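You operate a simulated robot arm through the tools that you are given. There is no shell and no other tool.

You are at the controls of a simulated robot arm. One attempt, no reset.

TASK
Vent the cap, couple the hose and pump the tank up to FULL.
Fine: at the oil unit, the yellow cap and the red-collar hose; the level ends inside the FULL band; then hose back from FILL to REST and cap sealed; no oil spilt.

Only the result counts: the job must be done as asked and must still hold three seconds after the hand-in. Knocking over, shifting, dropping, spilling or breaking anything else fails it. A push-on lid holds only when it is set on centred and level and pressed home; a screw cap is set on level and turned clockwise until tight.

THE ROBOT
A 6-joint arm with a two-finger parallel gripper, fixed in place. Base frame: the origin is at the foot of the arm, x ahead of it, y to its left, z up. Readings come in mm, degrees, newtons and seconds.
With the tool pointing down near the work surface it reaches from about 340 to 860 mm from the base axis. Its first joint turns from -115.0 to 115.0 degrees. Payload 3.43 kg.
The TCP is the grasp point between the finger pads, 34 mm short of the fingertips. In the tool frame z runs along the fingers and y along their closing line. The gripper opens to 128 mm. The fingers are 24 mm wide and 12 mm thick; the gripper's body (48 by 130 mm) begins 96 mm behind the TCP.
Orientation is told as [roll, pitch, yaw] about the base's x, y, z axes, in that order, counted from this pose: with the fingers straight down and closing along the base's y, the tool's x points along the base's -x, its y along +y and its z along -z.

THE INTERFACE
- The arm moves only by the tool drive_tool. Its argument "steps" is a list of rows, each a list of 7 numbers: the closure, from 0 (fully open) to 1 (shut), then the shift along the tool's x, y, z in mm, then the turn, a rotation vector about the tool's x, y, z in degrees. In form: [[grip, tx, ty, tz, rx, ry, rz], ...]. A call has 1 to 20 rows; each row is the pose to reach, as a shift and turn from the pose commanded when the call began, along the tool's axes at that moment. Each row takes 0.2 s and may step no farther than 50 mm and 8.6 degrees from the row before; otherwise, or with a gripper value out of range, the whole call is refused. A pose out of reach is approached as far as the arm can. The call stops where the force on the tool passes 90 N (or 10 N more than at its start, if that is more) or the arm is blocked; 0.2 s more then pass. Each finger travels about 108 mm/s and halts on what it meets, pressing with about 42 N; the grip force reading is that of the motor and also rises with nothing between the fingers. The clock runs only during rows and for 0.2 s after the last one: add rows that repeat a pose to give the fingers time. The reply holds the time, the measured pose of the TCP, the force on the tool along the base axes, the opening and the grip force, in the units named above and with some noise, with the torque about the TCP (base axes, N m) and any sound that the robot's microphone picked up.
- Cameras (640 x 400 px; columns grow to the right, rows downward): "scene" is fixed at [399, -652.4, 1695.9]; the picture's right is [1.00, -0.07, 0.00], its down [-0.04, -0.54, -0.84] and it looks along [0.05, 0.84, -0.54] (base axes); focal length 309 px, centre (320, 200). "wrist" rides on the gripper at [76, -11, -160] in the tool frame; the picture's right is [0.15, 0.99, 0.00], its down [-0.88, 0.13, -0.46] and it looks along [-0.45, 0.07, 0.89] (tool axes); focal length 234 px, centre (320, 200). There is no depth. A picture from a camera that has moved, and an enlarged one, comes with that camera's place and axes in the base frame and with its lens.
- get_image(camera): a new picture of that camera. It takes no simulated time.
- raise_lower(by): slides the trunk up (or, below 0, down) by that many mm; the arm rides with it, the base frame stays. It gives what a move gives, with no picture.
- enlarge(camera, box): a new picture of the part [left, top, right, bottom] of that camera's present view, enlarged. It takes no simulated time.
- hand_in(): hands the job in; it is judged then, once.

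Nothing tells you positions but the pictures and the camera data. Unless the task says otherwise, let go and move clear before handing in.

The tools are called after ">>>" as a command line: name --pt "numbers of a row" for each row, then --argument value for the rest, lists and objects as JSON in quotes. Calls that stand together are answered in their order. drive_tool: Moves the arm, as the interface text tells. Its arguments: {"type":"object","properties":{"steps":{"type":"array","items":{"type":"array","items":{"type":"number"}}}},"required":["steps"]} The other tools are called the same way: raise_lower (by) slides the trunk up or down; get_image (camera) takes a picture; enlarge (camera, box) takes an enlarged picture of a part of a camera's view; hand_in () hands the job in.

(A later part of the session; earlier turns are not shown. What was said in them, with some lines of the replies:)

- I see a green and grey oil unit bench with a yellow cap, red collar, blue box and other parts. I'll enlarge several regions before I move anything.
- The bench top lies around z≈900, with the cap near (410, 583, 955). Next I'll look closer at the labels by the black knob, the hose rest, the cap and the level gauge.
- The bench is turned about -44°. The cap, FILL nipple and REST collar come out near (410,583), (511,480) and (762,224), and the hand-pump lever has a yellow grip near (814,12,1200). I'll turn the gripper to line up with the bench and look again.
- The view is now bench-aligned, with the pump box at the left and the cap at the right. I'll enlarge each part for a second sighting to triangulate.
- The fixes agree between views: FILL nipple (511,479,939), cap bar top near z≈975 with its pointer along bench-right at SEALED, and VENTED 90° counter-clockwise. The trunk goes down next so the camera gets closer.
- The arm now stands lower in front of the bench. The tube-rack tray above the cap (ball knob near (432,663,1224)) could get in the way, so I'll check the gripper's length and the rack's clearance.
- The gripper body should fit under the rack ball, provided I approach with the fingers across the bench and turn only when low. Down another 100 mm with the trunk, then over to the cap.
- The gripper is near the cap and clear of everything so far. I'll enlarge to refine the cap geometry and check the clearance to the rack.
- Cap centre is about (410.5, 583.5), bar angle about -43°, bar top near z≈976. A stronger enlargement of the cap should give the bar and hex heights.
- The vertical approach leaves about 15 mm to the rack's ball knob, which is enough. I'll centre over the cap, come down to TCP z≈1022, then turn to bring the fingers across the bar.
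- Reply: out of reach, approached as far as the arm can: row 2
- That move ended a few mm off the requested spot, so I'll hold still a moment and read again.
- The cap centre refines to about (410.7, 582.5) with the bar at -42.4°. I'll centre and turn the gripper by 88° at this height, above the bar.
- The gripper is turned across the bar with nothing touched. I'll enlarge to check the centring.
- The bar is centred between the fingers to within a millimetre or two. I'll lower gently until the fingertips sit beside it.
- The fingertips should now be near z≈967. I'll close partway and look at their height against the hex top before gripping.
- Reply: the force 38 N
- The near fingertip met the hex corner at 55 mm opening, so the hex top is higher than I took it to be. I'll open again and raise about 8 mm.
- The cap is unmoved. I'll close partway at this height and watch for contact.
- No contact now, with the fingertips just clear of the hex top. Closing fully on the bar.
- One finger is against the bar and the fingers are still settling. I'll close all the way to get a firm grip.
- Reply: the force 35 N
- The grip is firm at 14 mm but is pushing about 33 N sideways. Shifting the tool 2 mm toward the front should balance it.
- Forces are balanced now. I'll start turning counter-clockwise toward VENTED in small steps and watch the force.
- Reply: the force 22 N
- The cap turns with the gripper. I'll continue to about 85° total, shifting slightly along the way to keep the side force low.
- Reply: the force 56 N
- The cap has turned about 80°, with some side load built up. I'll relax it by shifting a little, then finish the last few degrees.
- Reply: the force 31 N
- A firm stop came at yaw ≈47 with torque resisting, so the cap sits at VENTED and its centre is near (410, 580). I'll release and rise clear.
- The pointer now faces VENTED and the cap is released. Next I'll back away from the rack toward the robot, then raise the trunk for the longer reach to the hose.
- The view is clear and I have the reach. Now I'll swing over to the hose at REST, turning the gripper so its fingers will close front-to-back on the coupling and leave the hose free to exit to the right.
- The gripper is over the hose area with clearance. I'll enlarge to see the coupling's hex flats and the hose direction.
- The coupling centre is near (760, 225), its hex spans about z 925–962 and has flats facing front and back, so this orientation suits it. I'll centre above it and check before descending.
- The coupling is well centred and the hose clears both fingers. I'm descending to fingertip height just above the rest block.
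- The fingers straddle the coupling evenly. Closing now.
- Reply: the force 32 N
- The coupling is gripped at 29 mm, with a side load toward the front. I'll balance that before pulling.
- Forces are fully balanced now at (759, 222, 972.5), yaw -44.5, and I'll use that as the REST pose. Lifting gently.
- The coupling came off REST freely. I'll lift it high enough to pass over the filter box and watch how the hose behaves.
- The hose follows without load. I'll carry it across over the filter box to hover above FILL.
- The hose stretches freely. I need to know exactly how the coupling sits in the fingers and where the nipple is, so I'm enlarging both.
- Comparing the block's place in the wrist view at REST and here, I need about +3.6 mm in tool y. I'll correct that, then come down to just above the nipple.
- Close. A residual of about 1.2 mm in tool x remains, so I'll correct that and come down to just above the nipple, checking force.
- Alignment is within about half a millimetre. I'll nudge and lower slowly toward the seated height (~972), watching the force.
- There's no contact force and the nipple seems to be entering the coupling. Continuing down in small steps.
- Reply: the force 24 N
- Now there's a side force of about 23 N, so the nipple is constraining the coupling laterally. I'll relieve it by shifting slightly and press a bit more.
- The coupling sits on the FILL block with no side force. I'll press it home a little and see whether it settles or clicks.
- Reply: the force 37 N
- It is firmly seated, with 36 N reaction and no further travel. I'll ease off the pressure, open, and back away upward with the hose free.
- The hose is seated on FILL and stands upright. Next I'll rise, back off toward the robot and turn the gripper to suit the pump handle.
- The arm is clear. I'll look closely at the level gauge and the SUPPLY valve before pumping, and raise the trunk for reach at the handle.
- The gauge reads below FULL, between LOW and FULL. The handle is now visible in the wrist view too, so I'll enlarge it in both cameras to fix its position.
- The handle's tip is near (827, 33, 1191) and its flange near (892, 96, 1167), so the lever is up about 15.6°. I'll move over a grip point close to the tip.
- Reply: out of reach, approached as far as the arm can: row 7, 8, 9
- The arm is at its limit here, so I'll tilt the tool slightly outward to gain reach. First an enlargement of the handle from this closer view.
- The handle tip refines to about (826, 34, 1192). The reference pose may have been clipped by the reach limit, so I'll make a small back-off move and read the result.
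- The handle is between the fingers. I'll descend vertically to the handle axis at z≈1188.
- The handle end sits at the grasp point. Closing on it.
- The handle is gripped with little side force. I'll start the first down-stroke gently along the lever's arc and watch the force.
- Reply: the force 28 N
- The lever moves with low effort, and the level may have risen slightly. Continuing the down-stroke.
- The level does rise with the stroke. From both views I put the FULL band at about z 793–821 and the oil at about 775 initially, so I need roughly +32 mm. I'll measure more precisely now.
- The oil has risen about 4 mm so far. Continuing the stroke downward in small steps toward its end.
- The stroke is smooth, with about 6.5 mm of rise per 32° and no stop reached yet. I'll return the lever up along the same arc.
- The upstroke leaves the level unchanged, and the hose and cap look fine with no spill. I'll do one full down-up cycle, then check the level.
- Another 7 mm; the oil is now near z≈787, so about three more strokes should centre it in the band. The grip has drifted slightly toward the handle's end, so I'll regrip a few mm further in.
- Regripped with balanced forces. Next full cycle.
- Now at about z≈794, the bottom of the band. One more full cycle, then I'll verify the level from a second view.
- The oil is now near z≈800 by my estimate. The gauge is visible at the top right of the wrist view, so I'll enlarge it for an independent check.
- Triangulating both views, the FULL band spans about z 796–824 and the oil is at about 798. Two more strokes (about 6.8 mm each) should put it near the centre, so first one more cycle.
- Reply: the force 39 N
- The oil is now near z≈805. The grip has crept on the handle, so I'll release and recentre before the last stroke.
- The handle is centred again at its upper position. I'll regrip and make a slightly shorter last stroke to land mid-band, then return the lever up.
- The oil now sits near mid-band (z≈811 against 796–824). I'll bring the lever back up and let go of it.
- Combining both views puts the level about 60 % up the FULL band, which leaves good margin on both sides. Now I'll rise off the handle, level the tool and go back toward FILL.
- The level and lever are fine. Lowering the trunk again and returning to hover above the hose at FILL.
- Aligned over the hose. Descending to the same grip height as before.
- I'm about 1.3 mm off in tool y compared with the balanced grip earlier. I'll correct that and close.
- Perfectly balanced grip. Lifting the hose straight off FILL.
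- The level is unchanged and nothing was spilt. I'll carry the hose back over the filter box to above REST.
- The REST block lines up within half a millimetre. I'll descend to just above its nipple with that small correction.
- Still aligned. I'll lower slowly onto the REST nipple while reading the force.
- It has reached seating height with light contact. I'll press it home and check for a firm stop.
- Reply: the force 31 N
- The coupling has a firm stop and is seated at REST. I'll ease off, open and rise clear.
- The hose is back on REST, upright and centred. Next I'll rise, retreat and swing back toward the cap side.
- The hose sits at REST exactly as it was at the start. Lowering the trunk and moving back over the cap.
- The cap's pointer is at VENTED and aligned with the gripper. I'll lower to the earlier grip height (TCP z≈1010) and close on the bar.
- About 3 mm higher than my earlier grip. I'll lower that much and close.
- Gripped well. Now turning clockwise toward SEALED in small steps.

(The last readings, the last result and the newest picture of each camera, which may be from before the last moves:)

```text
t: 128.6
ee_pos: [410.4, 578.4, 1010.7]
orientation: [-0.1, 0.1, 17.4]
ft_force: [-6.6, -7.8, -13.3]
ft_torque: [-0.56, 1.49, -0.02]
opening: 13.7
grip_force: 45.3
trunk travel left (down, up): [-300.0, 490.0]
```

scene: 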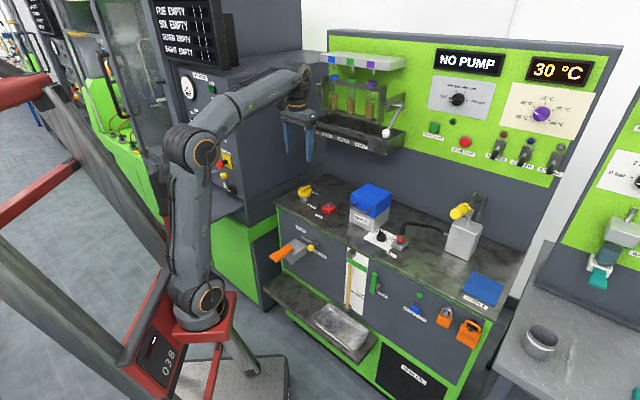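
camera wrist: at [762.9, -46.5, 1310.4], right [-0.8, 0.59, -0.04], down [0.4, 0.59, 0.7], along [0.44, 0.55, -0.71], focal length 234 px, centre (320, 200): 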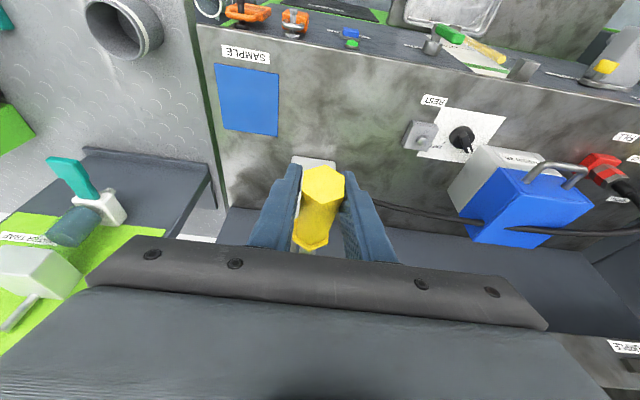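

>>> drive_tool --pt "1 0 0 0 0 0 4" --pt "1 0 0 0 0 0 8" --pt "1 0 0 0 0 0 12" --pt "1 0 0 0 0 0 16" --pt "1 0 0 0 0 0 20" --pt "1 0 0 0 0 0 24" --pt "1 0 0 0 0 0 28" --pt "1 0 0 0 0 0 32" --pt "1 0 0 0 0 0 36" --pt "1 0 0 0 0 0 36"

>>> enlarge --camera "wrist" --box '[240, 110, 400, 230]'

```text
t: 130.8
ee_pos: [409.6, 580.8, 1010.5]
orientation: [0.0, -0.1, -18.6]
ft_force: [-12.3, 0.3, -7.9]
ft_torque: [0.35, 1.33, 0.02]
opening: 13.9
grip_force: 44.9
trunk travel left (down, up): [-300.0, 490.0]
```

```text
3.33 times, centred on (320, 170) of wrist
camera zoom: at [335.2, 593.8, 1168.8], right [0.18, 0.98, 0.0], down [0.88, -0.16, 0.46], along [0.45, -0.08, -0.89], focal length 781 px, centre (320, 300)
```

zoom: 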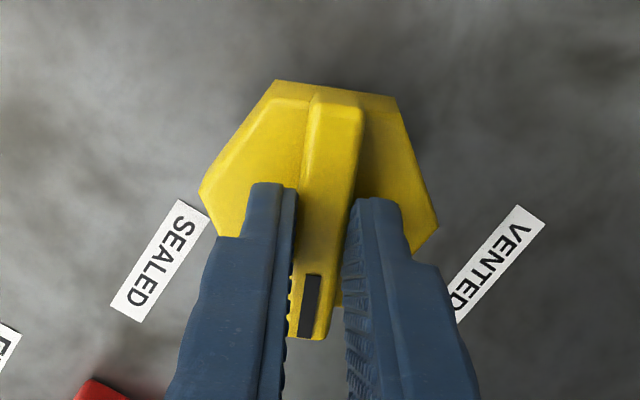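

The cap follows. Turning on to the original SEALED angle and feeling for the stop.

>>> drive_tool --pt "1 0 0 0 0 0 4" --pt "1 0 0 0 0 0 8" --pt "1 0 0 0 0 0 12" --pt "1 0 0 0 0 0 16" --pt "1 0 0 0 0 0 20" --pt "1 0 0 0 0 0 23" --pt "1 0 0 0 0 0 23"

>>> enlarge --camera "wrist" --box '[240, 110, 400, 230]'

```text
t: 132.4
ee_pos: [410.0, 580.0, 1009.6]
orientation: [0.0, -0.1, -41.5]
ft_force: [-11.9, -1.9, -5.5]
ft_torque: [-0.05, 0.45, -0.03]
opening: 14.0
grip_force: 43.9
trunk travel left (down, up): [-300.0, 490.0]
```

```text
3.33 times, centred on (320, 170) of wrist
camera zoom: at [346.5, 622.5, 1168.8], right [0.55, 0.84, 0.0], down [0.74, -0.49, 0.46], along [0.38, -0.25, -0.89], focal length 781 px, centre (320, 300)
```

zoom: 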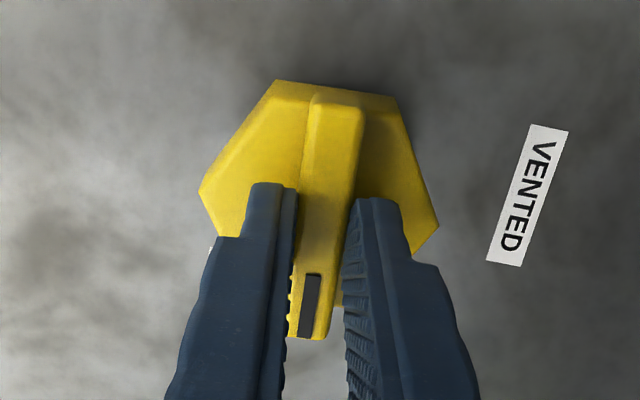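

No stop felt yet. I'll continue clockwise by a degree or two at a time.

>>> drive_tool --pt "1 0 0 0 0 0 1.5" --pt "1 0 0 0 0 0 3" --pt "1 0 0 0 0 0 3"

```text
t: 133.2
ee_pos: [410.6, 580.5, 1010.4]
orientation: [0.0, 0.0, -44.5]
ft_force: [-11.3, -6.7, -11.7]
ft_torque: [-0.11, 0.47, -0.04]
opening: 13.9
grip_force: 45.1
trunk travel left (down, up): [-300.0, 490.0]
```

>>> drive_tool --pt "1 0 0 0 0 0 1.5" --pt "1 0 0 0 0 0 3" --pt "1 0 0 0 0 0 3"

>>> enlarge --camera "wrist" --box '[240, 110, 400, 230]'

>>> enlarge --camera "scene" --box '[294, 174, 326, 199]'

```text
t: 134.0
ee_pos: [409.6, 579.7, 1011.1]
orientation: [-0.1, 0.1, -47.5]
ft_force: [-8.4, -10.5, -13.8]
ft_torque: [-0.28, 0.01, 1.19]
opening: 14.6
grip_force: 45.4
trunk travel left (down, up): [-300.0, 490.0]
```

```text
3.33 times, centred on (320, 170) of wrist
camera zoom: at [351.5, 628.9, 1168.8], right [0.63, 0.78, 0.0], down [0.69, -0.56, 0.46], along [0.35, -0.29, -0.89], focal length 781 px, centre (320, 300)
```

zoom: 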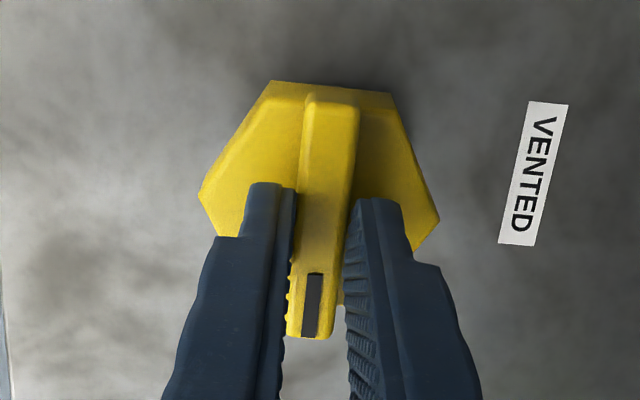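

```text
16.00 times, centred on (310, 186) of scene
camera zoom: at [399.0, -652.4, 1695.9], right [1.0, -0.07, 0.0], down [-0.04, -0.54, -0.84], along [0.05, 0.84, -0.54], focal length 4940 px, centre (480, 416)
```

zoom: 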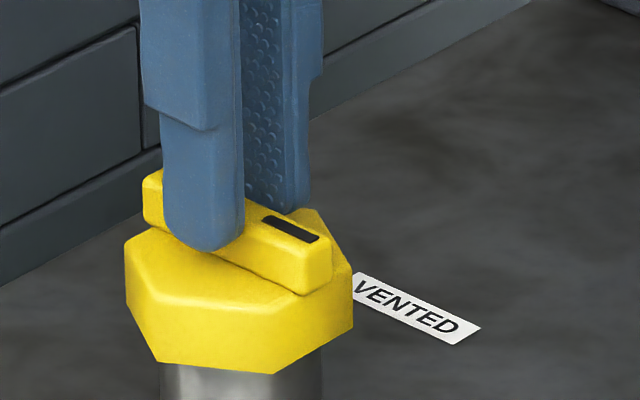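

A firm stop with 1.2 N·m resisting means the cap is closed tight at SEALED. Opening the fingers straight away, then rising.

>>> drive_tool --pt "0.9 0 0 0 0 0 0" --pt "0.75 0 0 0 0 0 0" --pt "0.6 0 0 0 0 0 0" --pt "0.6 0 0 0 0 0 0" --pt "0.6 0 0 -8 0 0 0" --pt "0.6 0 0 -14 0 0 0" --pt "0.6 0 0 -14 0 0 0"

>>> enlarge --camera "wrist" --box '[220, 100, 412, 240]'

>>> enlarge --camera "scene" --box '[294, 174, 326, 199]'

```text
t: 135.6
ee_pos: [411.2, 581.0, 1024.5]
orientation: [-0.1, 0.0, -47.6]
ft_force: [-0.9, 0.3, 0.0]
ft_torque: [0.01, 0.0, -0.01]
opening: 51.1
grip_force: 0.1
trunk travel left (down, up): [-300.0, 490.0]
```

```text
2.86 times, centred on (316, 170) of wrist
camera zoom: at [351.5, 628.4, 1182.6], right [0.63, 0.78, 0.0], down [0.69, -0.56, 0.46], along [0.35, -0.29, -0.89], focal length 669 px, centre (331, 286)
```

zoom: 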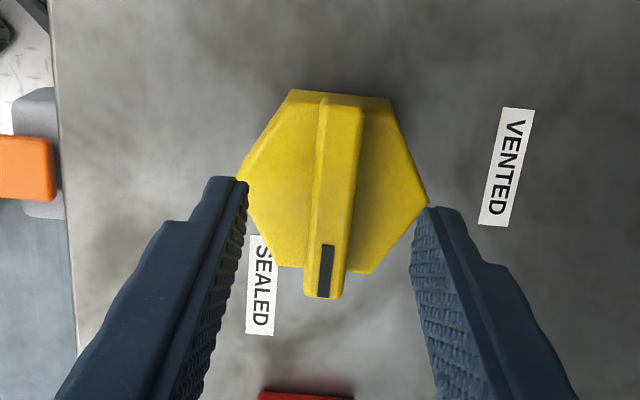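

```text
16.00 times, centred on (310, 186) of scene
camera zoom: at [399.0, -652.4, 1695.9], right [1.0, -0.07, 0.0], down [-0.04, -0.54, -0.84], along [0.05, 0.84, -0.54], focal length 4940 px, centre (480, 416)
```

zoom: 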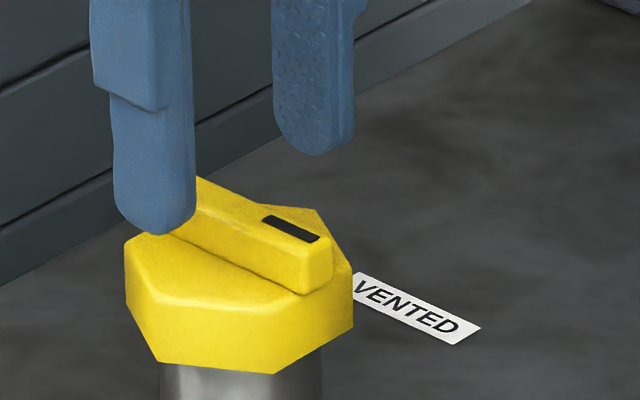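

The cap's pointer and hex match their original SEALED picture. I'll rise a little and back away from the bench.

>>> drive_tool --pt "0.6 0 0 -10 0 0 0" --pt "0.6 0 0 -20 0 0 0" --pt "0.6 0 -40 -20 0 0 0" --pt "0.6 -10 -80 -20 0 0 0" --pt "0.6 -30 -120 -20 0 0 0" --pt "0.6 -50 -150 -20 0 0 0" --pt "0.6 -70 -170 -20 0 0 0" --pt "0.6 -70 -170 -20 0 0 0"

>>> get_image --camera "scene"

>>> enlarge --camera "scene" --box '[280, 160, 420, 260]'

>>> enlarge --camera "scene" --box '[340, 250, 372, 280]'

>>> enlarge --camera "scene" --box '[280, 100, 440, 200]'

>>> enlarge --camera "scene" --box '[370, 180, 530, 280]'

```text
t: 137.4
ee_pos: [333.5, 414.3, 1043.7]
orientation: [0.0, 0.0, -47.7]
ft_force: [-0.3, 0.3, -0.1]
ft_torque: [0.0, 0.0, 0.01]
opening: 51.2
grip_force: 0.0
trunk travel left (down, up): [-300.0, 490.0]
```

```text
taken
```

scene: 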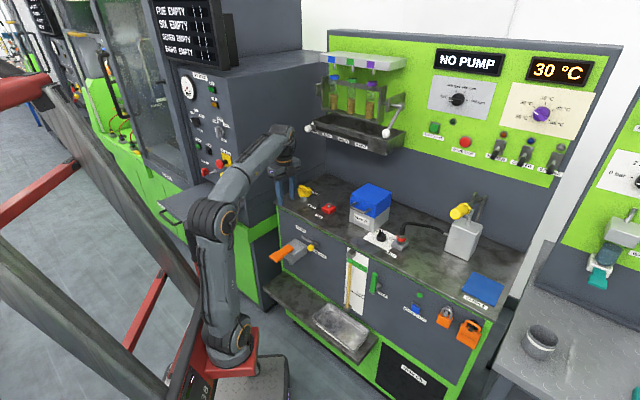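

```text
4.00 times, centred on (350, 210) of scene
camera zoom: at [399.0, -652.4, 1695.9], right [1.0, -0.07, 0.0], down [-0.04, -0.54, -0.84], along [0.05, 0.84, -0.54], focal length 1235 px, centre (200, 160)
```

zoom: 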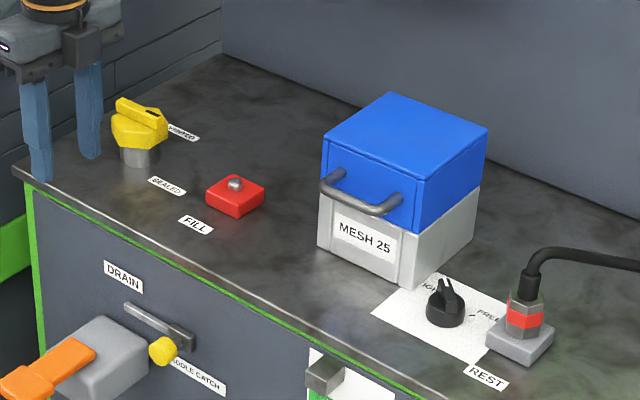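

```text
13.33 times, centred on (356, 265) of scene
camera zoom: at [399.0, -652.4, 1695.9], right [1.0, -0.07, 0.0], down [-0.04, -0.54, -0.84], along [0.05, 0.84, -0.54], focal length 4117 px, centre (-160, -667)
```

zoom: 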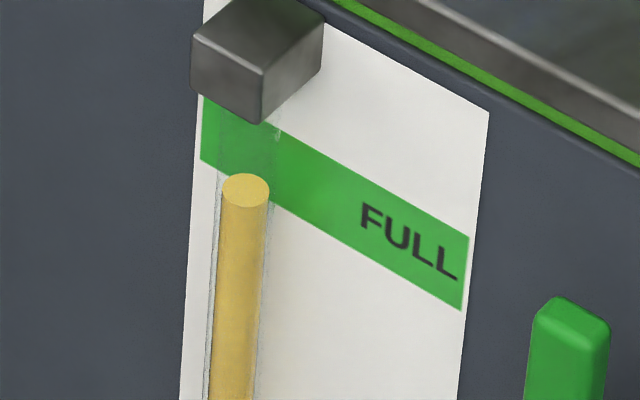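

```text
4.00 times, centred on (360, 150) of scene
camera zoom: at [399.0, -652.4, 1695.9], right [1.0, -0.07, 0.0], down [-0.04, -0.54, -0.84], along [0.05, 0.84, -0.54], focal length 1235 px, centre (160, 400)
```

zoom: 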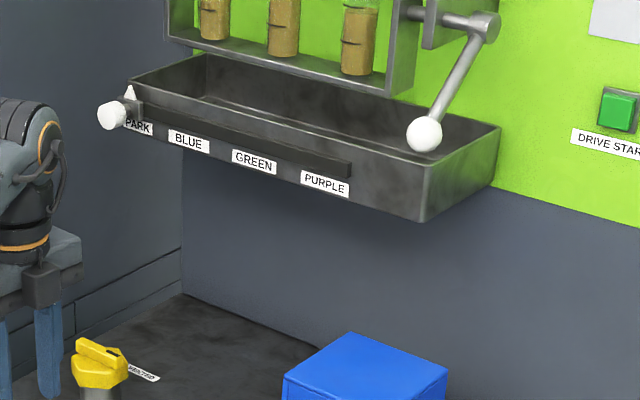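

```text
4.00 times, centred on (450, 230) of scene
camera zoom: at [399.0, -652.4, 1695.9], right [1.0, -0.07, 0.0], down [-0.04, -0.54, -0.84], along [0.05, 0.84, -0.54], focal length 1235 px, centre (-200, 80)
```

zoom: 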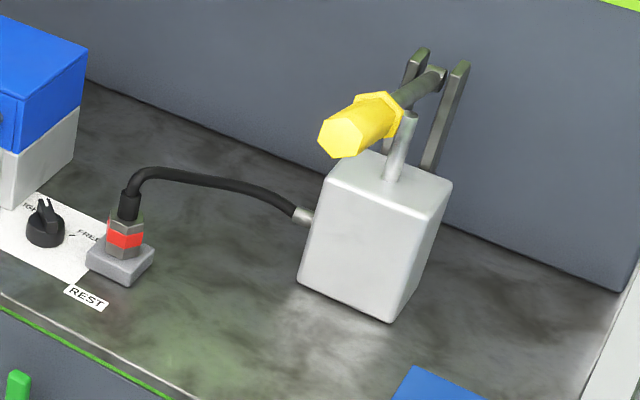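

Everything checks out:
- The cap is back at SEALED against its stop.
- The hose is seated on REST.
- The oil level stands inside the FULL band.
- The pump lever is up, the rack knob hasn't moved, and no spill shows.

The gripper is open and clear of the bench, so I'm handing in.

>>> hand_in

```text
The job is handed in.
```

The job is handed in. I haven't seen the verdict, but every check I could make before handing in looked right.

- **Cap:** I vented it for filling, then turned it clockwise back to SEALED until it hit a firm stop. Its pointer matches the starting picture.
- **Hose:** The red-collar hose went from REST to FILL for pumping, and is now back on REST, pressed down to a firm stop.
- **Level:** Six pump strokes brought the oil to about 60% of the way up the FULL band. That figure is estimated from two camera views. The level stayed the same after I removed the hose.
- **Spills and surroundings:** I saw no oil spilt. The pump lever is back up, the tube-rack knob is where it was, and the gripper is open and clear of the bench.

On the first approach to the cap, one finger pressed a corner of it with about 35 N. I opened and raised the gripper straight away, and the cap did not move.
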